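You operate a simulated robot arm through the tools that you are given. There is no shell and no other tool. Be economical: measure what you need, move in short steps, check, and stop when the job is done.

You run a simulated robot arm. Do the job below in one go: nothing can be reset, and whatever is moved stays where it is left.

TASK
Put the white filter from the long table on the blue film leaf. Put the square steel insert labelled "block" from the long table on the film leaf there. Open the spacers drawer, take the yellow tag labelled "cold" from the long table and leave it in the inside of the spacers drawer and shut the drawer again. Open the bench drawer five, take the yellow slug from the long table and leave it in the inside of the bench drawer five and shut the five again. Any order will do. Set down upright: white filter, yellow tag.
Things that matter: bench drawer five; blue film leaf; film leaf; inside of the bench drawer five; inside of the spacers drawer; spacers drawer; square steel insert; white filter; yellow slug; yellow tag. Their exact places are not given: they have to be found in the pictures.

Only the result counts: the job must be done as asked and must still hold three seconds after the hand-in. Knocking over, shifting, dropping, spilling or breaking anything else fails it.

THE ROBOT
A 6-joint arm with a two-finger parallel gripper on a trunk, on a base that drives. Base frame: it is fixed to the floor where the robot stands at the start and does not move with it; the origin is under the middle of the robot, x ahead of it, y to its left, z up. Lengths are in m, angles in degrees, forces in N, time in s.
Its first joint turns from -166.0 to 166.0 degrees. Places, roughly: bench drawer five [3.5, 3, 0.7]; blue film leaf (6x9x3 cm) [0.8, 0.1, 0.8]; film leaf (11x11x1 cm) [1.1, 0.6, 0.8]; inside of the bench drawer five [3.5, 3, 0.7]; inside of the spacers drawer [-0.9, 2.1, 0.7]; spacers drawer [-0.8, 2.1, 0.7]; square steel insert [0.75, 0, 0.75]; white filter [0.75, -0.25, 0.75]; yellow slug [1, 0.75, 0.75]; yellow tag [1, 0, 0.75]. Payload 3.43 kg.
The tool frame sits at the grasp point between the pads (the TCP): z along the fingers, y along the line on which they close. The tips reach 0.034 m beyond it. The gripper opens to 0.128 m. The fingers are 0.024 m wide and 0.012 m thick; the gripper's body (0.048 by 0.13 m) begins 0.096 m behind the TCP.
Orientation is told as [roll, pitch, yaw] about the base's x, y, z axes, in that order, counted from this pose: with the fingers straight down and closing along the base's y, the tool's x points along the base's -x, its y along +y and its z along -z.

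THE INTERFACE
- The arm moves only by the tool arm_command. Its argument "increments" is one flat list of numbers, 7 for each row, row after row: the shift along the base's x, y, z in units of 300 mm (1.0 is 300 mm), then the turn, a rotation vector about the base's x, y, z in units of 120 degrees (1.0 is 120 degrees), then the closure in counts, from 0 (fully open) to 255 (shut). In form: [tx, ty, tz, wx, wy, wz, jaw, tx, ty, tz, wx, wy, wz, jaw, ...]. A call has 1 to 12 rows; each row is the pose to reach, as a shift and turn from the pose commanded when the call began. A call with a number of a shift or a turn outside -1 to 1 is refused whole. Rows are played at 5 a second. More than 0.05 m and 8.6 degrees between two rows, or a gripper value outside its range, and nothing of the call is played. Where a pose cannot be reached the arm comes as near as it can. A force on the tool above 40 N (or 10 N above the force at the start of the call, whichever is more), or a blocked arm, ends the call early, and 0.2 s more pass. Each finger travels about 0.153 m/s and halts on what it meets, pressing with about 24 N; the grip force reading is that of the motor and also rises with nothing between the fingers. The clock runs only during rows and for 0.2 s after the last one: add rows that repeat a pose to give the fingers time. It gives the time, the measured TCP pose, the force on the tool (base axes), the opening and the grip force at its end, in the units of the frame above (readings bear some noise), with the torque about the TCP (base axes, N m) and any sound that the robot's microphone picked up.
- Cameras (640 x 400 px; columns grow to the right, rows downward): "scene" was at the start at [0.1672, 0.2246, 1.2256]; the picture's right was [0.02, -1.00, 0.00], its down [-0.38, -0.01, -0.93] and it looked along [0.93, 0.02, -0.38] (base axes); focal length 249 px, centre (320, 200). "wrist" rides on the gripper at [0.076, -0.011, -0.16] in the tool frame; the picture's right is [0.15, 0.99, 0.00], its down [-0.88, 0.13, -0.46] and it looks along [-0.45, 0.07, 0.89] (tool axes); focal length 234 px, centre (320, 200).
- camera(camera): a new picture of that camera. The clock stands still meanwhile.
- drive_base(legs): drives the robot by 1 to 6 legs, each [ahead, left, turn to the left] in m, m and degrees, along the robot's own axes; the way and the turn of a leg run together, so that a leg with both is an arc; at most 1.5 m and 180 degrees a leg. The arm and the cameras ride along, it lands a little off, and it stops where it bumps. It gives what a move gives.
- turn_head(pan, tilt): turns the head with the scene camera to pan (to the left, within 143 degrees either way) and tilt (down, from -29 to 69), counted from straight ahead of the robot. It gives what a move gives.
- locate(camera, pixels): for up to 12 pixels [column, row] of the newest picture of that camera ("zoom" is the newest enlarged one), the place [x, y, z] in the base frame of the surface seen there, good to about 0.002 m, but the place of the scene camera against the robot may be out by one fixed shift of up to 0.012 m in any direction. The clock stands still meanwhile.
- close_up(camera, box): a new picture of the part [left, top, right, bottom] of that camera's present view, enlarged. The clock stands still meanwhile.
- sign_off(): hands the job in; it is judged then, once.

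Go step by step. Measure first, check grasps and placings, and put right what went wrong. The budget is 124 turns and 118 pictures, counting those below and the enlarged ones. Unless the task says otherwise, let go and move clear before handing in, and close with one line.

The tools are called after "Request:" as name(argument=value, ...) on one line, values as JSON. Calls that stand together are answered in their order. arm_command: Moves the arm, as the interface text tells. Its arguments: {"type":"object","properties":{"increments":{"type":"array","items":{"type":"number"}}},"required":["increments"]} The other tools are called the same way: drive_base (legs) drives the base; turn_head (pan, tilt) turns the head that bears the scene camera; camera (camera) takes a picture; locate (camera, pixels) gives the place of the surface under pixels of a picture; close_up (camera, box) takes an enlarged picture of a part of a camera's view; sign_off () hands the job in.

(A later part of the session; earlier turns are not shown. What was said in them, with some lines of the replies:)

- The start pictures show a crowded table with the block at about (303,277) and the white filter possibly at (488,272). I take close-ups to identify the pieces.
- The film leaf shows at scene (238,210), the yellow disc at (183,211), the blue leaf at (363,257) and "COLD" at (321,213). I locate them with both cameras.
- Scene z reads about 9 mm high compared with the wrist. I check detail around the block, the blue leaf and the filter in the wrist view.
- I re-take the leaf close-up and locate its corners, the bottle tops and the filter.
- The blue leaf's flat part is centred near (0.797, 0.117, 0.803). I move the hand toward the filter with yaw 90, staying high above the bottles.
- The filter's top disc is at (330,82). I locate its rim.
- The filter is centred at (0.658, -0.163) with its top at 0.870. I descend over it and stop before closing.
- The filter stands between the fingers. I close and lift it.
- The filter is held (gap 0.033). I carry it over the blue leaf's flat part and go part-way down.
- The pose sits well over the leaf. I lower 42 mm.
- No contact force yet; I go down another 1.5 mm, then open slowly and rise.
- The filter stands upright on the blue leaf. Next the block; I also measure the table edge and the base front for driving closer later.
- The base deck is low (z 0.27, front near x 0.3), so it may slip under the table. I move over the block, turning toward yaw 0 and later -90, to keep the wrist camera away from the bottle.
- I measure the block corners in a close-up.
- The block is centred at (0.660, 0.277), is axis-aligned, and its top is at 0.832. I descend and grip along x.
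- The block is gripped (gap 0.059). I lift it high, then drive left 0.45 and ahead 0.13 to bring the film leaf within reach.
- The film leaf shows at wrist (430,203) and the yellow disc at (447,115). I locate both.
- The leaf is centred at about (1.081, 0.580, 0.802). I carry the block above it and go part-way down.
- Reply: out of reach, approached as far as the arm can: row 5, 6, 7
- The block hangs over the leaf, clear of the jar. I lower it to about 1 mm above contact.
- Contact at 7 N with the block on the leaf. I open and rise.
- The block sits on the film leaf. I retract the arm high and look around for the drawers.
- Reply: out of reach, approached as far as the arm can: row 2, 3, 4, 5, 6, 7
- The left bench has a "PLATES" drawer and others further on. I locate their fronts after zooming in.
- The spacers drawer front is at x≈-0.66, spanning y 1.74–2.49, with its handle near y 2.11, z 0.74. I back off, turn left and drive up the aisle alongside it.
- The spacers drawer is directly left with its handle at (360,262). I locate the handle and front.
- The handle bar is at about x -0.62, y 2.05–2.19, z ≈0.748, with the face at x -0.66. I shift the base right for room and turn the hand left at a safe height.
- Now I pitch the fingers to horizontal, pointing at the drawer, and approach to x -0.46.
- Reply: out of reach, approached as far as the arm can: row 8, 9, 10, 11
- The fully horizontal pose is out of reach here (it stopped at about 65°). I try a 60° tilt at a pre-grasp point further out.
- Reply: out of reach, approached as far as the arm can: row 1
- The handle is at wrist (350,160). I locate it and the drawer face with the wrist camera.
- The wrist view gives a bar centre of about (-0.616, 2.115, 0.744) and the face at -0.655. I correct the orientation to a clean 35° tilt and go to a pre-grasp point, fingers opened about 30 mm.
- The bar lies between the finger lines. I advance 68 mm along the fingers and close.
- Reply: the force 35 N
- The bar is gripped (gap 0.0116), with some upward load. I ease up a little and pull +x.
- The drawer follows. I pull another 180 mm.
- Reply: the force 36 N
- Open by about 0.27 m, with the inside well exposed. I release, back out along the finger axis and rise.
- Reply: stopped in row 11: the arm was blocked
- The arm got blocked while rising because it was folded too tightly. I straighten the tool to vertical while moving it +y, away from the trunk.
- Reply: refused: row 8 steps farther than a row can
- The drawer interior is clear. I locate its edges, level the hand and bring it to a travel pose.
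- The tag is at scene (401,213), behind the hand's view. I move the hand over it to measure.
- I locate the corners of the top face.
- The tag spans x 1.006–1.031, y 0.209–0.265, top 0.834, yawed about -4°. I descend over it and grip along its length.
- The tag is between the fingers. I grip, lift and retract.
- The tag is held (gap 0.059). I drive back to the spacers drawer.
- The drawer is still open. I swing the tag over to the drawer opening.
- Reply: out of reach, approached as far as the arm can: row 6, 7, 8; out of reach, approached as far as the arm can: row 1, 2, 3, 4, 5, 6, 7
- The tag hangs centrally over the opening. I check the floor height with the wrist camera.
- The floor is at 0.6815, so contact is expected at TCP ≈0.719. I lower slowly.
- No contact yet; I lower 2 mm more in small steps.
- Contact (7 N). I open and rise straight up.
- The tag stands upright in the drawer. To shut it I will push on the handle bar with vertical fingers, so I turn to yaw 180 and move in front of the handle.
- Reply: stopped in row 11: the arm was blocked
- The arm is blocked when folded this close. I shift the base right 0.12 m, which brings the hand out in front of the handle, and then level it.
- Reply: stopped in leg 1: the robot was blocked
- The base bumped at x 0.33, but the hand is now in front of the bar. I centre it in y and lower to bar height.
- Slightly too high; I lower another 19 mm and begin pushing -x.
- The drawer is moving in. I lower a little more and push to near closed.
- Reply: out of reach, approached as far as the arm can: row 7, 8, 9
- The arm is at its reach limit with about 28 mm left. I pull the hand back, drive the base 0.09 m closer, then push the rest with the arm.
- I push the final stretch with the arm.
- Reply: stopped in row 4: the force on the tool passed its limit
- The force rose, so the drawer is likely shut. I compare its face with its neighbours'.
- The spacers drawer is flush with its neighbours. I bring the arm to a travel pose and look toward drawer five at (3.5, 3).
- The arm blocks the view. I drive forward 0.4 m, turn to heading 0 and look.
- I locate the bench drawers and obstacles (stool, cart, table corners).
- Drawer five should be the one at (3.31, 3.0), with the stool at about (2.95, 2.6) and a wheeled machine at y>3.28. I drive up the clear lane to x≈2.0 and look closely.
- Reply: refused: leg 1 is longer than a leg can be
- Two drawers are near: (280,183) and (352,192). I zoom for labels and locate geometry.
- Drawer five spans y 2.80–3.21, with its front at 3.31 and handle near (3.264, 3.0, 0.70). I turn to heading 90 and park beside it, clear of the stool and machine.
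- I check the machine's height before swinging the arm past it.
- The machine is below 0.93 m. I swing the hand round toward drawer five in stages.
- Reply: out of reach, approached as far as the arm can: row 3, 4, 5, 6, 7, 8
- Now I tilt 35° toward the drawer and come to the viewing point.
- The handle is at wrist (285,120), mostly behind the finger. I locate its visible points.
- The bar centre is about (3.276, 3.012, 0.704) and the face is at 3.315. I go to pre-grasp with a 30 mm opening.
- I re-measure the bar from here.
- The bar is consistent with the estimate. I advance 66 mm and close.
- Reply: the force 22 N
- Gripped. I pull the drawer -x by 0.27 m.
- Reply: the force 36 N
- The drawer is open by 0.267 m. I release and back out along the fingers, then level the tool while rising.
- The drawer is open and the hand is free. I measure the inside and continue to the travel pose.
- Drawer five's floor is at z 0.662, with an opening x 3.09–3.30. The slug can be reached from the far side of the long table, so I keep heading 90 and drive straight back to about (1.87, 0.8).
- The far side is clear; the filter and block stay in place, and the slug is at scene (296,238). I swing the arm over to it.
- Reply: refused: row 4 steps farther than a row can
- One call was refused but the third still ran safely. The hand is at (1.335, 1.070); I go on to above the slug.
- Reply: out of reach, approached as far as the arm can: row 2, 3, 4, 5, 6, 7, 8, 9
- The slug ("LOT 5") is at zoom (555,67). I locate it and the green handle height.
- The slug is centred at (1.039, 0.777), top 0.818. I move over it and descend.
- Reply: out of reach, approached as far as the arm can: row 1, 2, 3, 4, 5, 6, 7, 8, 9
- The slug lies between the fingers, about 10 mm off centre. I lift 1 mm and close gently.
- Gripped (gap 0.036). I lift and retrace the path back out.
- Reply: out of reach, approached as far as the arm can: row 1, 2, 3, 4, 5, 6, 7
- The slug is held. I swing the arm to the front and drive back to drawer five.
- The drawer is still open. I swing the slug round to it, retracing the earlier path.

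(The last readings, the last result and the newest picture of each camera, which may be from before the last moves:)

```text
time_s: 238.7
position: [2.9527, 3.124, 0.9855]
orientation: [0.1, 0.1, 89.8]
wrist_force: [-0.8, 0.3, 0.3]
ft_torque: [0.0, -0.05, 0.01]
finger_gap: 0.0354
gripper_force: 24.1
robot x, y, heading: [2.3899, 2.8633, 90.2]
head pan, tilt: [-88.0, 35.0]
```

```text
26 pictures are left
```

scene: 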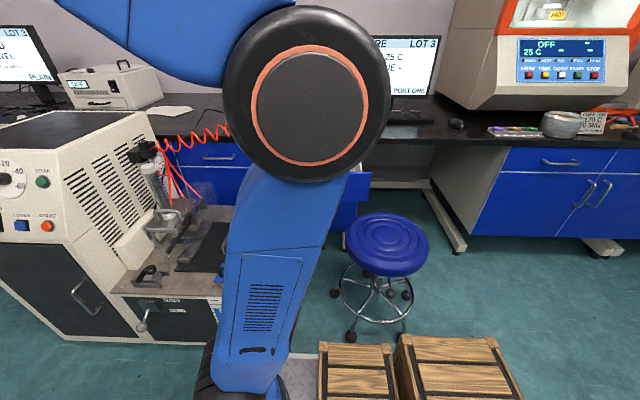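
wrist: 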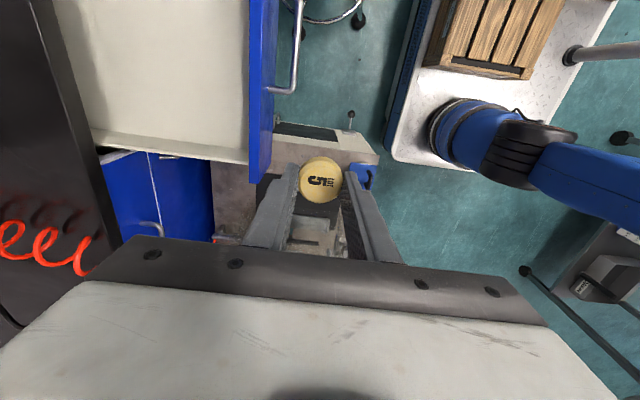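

I move above the opening at (3.18, 3.0) and descend part-way.

Request:
arm_command(increments=[0.14, -0.075, -0.03, 0, 0, 0, 230, 0.28, -0.15, -0.06, 0, 0, 0, 230, 0.42, -0.23, -0.09, 0, 0, 0, 230, 0.56, -0.31, -0.12, 0, 0, 0, 230, 0.67, -0.37, -0.15, 0, 0, 0, 230, 0.758, -0.413, -0.18, 0, 0, 0, 230, 0.758, -0.413, -0.3, 0, 0, 0, 230])

Request:
camera(camera="wrist")

```text
time_s: 240.3
position: [3.1817, 2.997, 0.8945]
orientation: [0.1, 0.0, 89.8]
wrist_force: [0.0, -0.3, -0.5]
ft_torque: [0.05, -0.06, -0.03]
finger_gap: 0.036
gripper_force: 23.9
robot x, y, heading: [2.3945, 2.8659, 90.2]
head pan, tilt: [-88.0, 35.0]
```

```text
25 pictures are left
```

wrist: 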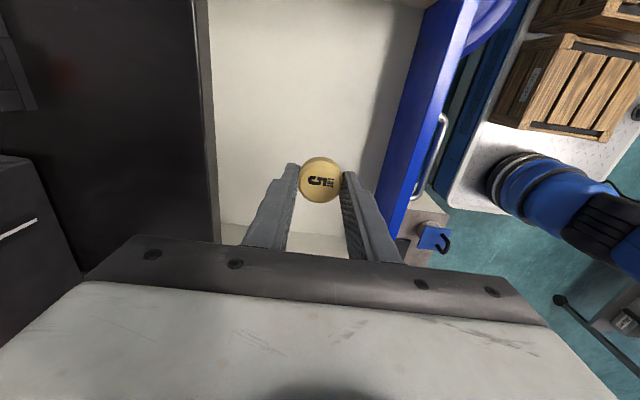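

Centred over the inside. I shift 8 mm deeper and lower to just above the floor.

Request:
arm_command(increments=[0.026, 0, -0.12, 0, 0, 0, 230, 0.026, 0, -0.25, 0, 0, 0, 230, 0.026, 0, -0.38, 0, 0, 0, 230, 0.026, 0, -0.5, 0, 0, 0, 230, 0.026, 0, -0.58, 0, 0, 0, 230, 0.026, 0, -0.63, 0, 0, 0, 230, 0.026, 0, -0.648, 0, 0, 0, 230, 0.026, 0, -0.648, 0, 0, 0, 230])

Request:
camera(camera="wrist")

```text
time_s: 242.1
position: [3.1887, 2.999, 0.6991]
orientation: [0.3, 0.0, 89.8]
wrist_force: [-0.8, -0.2, 0.2]
ft_torque: [-0.01, 0.05, 0.0]
finger_gap: 0.0359
gripper_force: 24.4
robot x, y, heading: [2.3936, 2.8679, 90.0]
head pan, tilt: [-88.0, 35.0]
```

```text
24 pictures are left
```

wrist: 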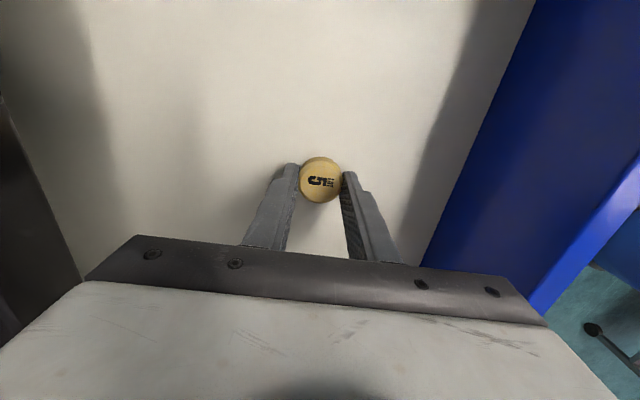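

About 1 mm above the floor. I release and rise.

Request:
arm_command(increments=[0, 0, -0.003, 0, 0, 0, 225, 0, 0, -0.003, 0, 0, 0, 170, 0, 0, -0.003, 0, 0, 0, 140, 0, 0, -0.003, 0, 0, 0, 130, 0, 0, 0.08, 0, 0, 0, 130, 0, 0, 0.2, 0, 0, 0, 130, 0, 0, 0.34, 0, 0, 0, 130, 0, 0, 0.48, 0, 0, 0, 130, 0, 0, 0.62, 0, 0, 0, 130, 0, 0, 0.72, 0, 0, 0, 130])

Request:
camera(camera="wrist")

```text
time_s: 244.3
position: [3.1881, 2.9993, 0.915]
orientation: [0.3, -0.1, 89.8]
wrist_force: [-0.5, 0.1, 0.3]
ft_torque: [-0.01, 0.05, 0.0]
finger_gap: 0.0625
gripper_force: 0.0
robot x, y, heading: [2.3921, 2.8667, 90.2]
head pan, tilt: [-88.0, 35.0]
```

```text
23 pictures are left
```

wrist: 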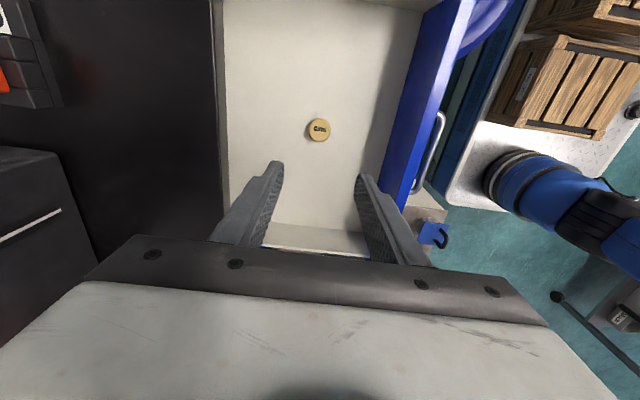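

The slug lies in drawer five. I back the base off 0.12 m for elbow room, then turn the hand to yaw 0 in front of the handle.

Request:
drive_base(legs=[[0, 0.12, 0]])

Request:
arm_command(increments=[-0.04, 0, 0, 0, 0, -0.068, 140, -0.08, 0, 0, 0, 0, -0.136, 140, -0.12, 0, 0, 0, 0, -0.204, 140, -0.16, 0, 0, 0, 0, -0.272, 140, -0.2, 0.005, 0, 0, 0, -0.34, 140, -0.25, 0.01, 0, 0, 0, -0.408, 140, -0.3, 0.015, 0, 0, 0, -0.477, 140, -0.35, 0.02, 0, 0, 0, -0.545, 140, -0.4, 0.025, 0, 0, 0, -0.613, 140, -0.45, 0.03, 0, 0, 0, -0.681, 140, -0.5, 0.03, 0, 0, 0, -0.749, 140])

Request:
camera(camera="wrist")

```text
time_s: 245.6
position: [3.0688, 2.9999, 0.9153]
orientation: [0.2, 0.0, 89.7]
wrist_force: [-0.3, 0.1, -0.2]
ft_torque: [-0.03, 0.03, 0.0]
finger_gap: 0.0626
gripper_force: 0.2
robot x, y, heading: [2.2775, 2.8591, 90.2]
head pan, tilt: [-88.0, 35.0]
```

```text
time_s: 248.0
position: [2.92, 3.0081, 0.9161]
orientation: [0.1, -0.1, -0.2]
wrist_force: [0.5, 0.7, 0.7]
ft_torque: [0.01, 0.03, 0.0]
finger_gap: 0.0578
gripper_force: 0.1
robot x, y, heading: [2.2701, 2.8635, 90.1]
head pan, tilt: [-88.0, 35.0]
```

```text
22 pictures are left
```

wrist: 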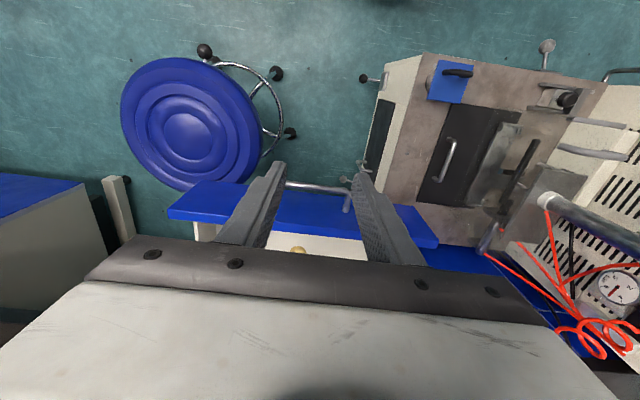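

The handle is at wrist (315,187). I check its place and lower in front of it.

Request:
locate(camera="wrist", pixels=[[305, 186], [325, 189], [290, 184], [345, 192]])

Request:
arm_command(increments=[0, 0, -0.13, 0, 0, 0, 140, 0, 0, -0.27, 0, 0, 0, 140, 0, 0, -0.4, 0, 0, 0, 140, 0, 0, -0.52, 0, 0, 0, 140, 0, 0, -0.64, 0, 0, 0, 140, 0, 0, -0.64, 0, 0, 0, 140])

Request:
camera(camera="wrist")

```text
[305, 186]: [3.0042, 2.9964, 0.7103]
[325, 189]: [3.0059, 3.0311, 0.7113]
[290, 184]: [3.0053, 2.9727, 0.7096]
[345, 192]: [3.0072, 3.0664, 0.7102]
```

```text
time_s: 249.4
position: [2.9192, 3.0087, 0.7231]
orientation: [0.1, 0.0, -0.1]
wrist_force: [-0.1, -0.4, 0.4]
ft_torque: [-0.04, 0.03, -0.04]
finger_gap: 0.0579
gripper_force: 0.1
robot x, y, heading: [2.2755, 2.8661, 90.3]
head pan, tilt: [-88.0, 35.0]
```

```text
21 pictures are left
```

wrist: 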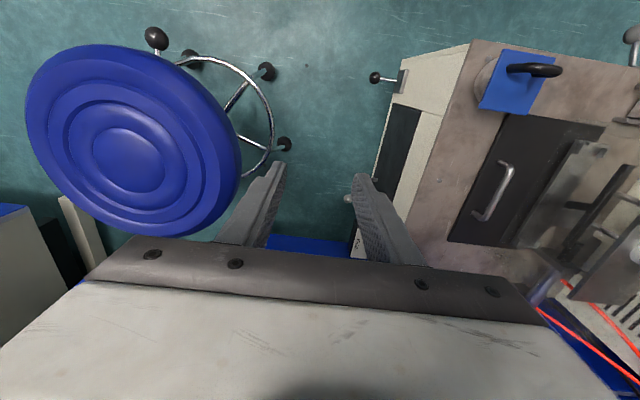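

I push +x with the arm.

Request:
arm_command(increments=[0.1, 0.01, 0, 0, 0, 0, 140, 0.2, 0.015, 0, 0, 0, 0, 140, 0.29, 0.015, 0, 0, 0, 0, 140, 0.38, 0.015, 0, 0, 0, 0, 140, 0.47, 0.015, 0, 0, 0, 0, 140, 0.56, 0.015, 0, 0, 0, 0, 140, 0.65, 0.015, 0, 0, 0, 0, 140, 0.74, 0.015, 0, 0, 0, 0, 140, 0.8, 0.015, 0, 0, 0, 0, 140])

Request:
camera(camera="wrist")

```text
time_s: 251.4
position: [3.159, 3.0125, 0.7237]
orientation: [0.2, 0.0, -0.2]
wrist_force: [0.1, 0.0, 1.3]
ft_torque: [-0.01, -0.02, 0.02]
finger_gap: 0.0578
gripper_force: 0.0
robot x, y, heading: [2.2741, 2.8617, 90.0]
head pan, tilt: [-88.0, 35.0]
```

```text
20 pictures are left
```

wrist: 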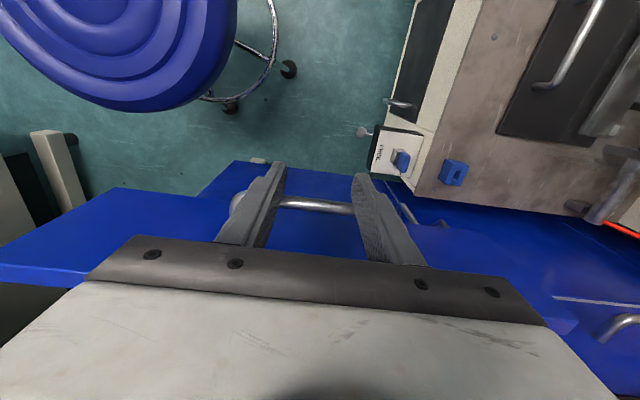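

About 0.1 m remains. I retract, drive the base 0.12 m nearer and push the rest.

Request:
arm_command(increments=[-0.12, 0, 0, 0, 0, 0, 140, -0.24, 0, 0, 0, 0, 0, 140, -0.36, 0, 0, 0, 0, 0, 140])

Request:
drive_base(legs=[[0, -0.12, 0]])

Request:
arm_command(increments=[0.08, 0, 0, 0, 0, 0, 140, 0.16, 0, 0, 0, 0, 0, 140, 0.22, 0, 0, 0, 0, 0, 140, 0.27, 0, 0, 0, 0, 0, 140, 0.3, 0, 0, 0, 0, 0, 140, 0.325, 0, 0, 0, 0, 0, 140, 0.345, 0, 0, 0, 0, 0, 140, 0.36, 0, 0, 0, 0, 0, 140])

Request:
camera(camera="wrist")

```text
time_s: 252.2
position: [3.0504, 3.0119, 0.7219]
orientation: [0.2, 0.0, 0.0]
wrist_force: [0.2, 0.0, -0.7]
ft_torque: [0.02, 0.02, 0.01]
finger_gap: 0.0577
gripper_force: 0.0
robot x, y, heading: [2.2761, 2.8608, 89.9]
head pan, tilt: [-88.0, 35.0]
```

```text
time_s: 253.4
position: [3.1717, 3.0126, 0.7229]
orientation: [0.1, 0.0, -0.3]
wrist_force: [-0.4, 0.2, 0.2]
ft_torque: [-0.01, -0.01, 0.02]
finger_gap: 0.0578
gripper_force: 0.1
robot x, y, heading: [2.3972, 2.8637, 90.2]
head pan, tilt: [-88.0, 35.0]
```

```text
time_s: 254.7
position: [3.2589, 3.0128, 0.7224]
orientation: [0.2, 0.5, -0.1]
wrist_force: [-10.3, -0.4, 3.2]
ft_torque: [0.13, 0.13, 0.36]
finger_gap: 0.0576
gripper_force: 0.1
robot x, y, heading: [2.3941, 2.863, 90.3]
head pan, tilt: [-88.0, 35.0]
stopped in row 6: the force on the tool passed its limit (the readings are from after the stop); the commanded pose is now the measured one
```

```text
19 pictures are left
```

wrist: 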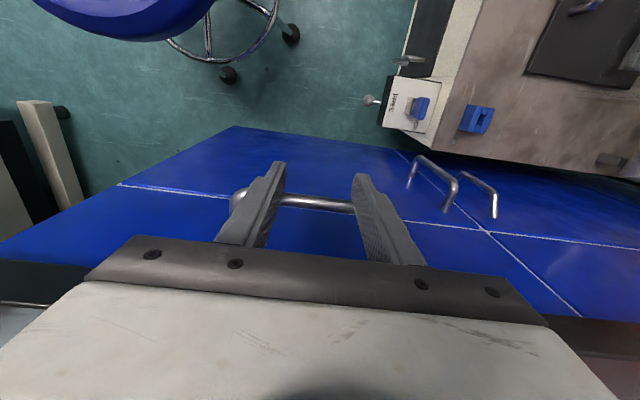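

The drawer face is flush with its neighbours at (490,235). I back the hand off and verify the faces.

Request:
arm_command(increments=[-0.1, 0, 0, 0, 0, 0, 140, -0.2, 0, 0.1, 0, 0, 0, 140, -0.3, 0.05, 0.22, 0, 0, 0, 140, -0.4, 0.1, 0.34, 0, 0, 0, 140, -0.5, 0.15, 0.44, 0, 0, 0, 140])

Request:
camera(camera="wrist")

Request:
camera(camera="scene")

```text
time_s: 255.9
position: [3.1087, 3.0559, 0.8523]
orientation: [0.2, 0.7, -0.1]
wrist_force: [0.5, -0.8, -1.0]
ft_torque: [-0.01, 0.06, 0.0]
finger_gap: 0.0578
gripper_force: 0.0
robot x, y, heading: [2.3943, 2.8635, 89.9]
head pan, tilt: [-88.0, 35.0]
```

```text
18 pictures are left
```

wrist: 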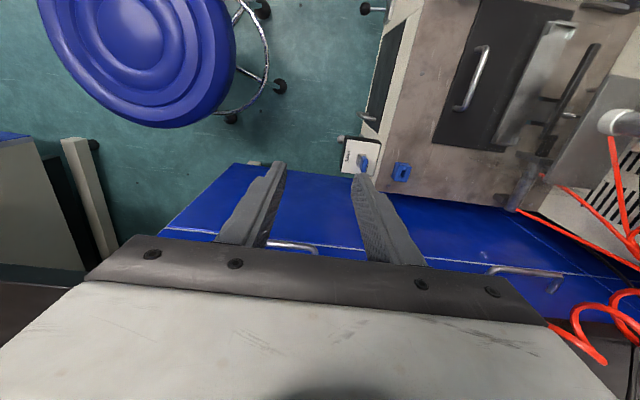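

```text
17 pictures are left
```

scene: 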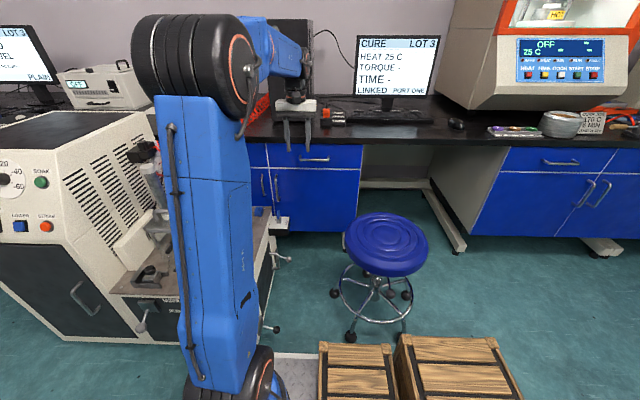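

I confirm drawer five's face depth against the door below it.

Request:
locate(camera="scene", pixels=[[345, 160], [345, 190], [275, 160], [258, 160], [300, 190]])

Request:
turn_head(pan=125, tilt=12)

Request:
camera(camera="scene")

```text
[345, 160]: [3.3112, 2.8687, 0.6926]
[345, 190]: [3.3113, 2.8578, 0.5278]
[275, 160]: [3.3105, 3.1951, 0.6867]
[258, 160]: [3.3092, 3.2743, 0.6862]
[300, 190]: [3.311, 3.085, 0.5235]
```

```text
time_s: 259.0
position: [3.1093, 3.0571, 0.8532]
orientation: [0.2, 0.6, -0.1]
wrist_force: [-0.5, -0.2, 0.0]
ft_torque: [-0.01, 0.03, 0.02]
finger_gap: 0.0577
gripper_force: 0.1
robot x, y, heading: [2.396, 2.862, 90.1]
head pan, tilt: [125.0, 12.0]
```

```text
16 pictures are left
```

scene: 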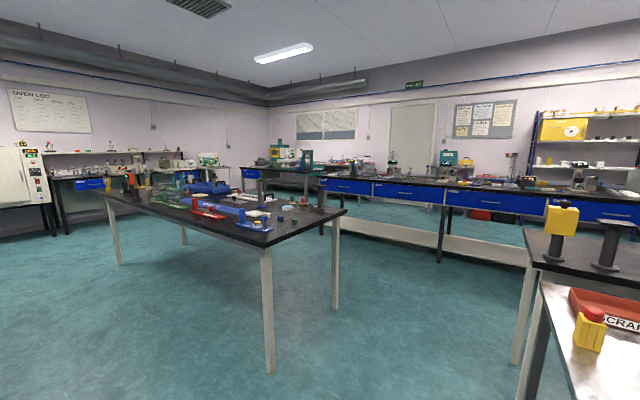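

Drawer five is flush at x 3.311, the same as the door below it. The spacers drawer measured flush with its neighbours, and the filter and block were still in place when last seen. The hand is clear, so I hand in.

Request:
sign_off()

```text
The job is handed in.
```

The job is handed in: the filter stands upright on the blue film leaf, the block is on the film leaf, the tag is upright in the shut spacers drawer, and the slug is in the shut drawer five.
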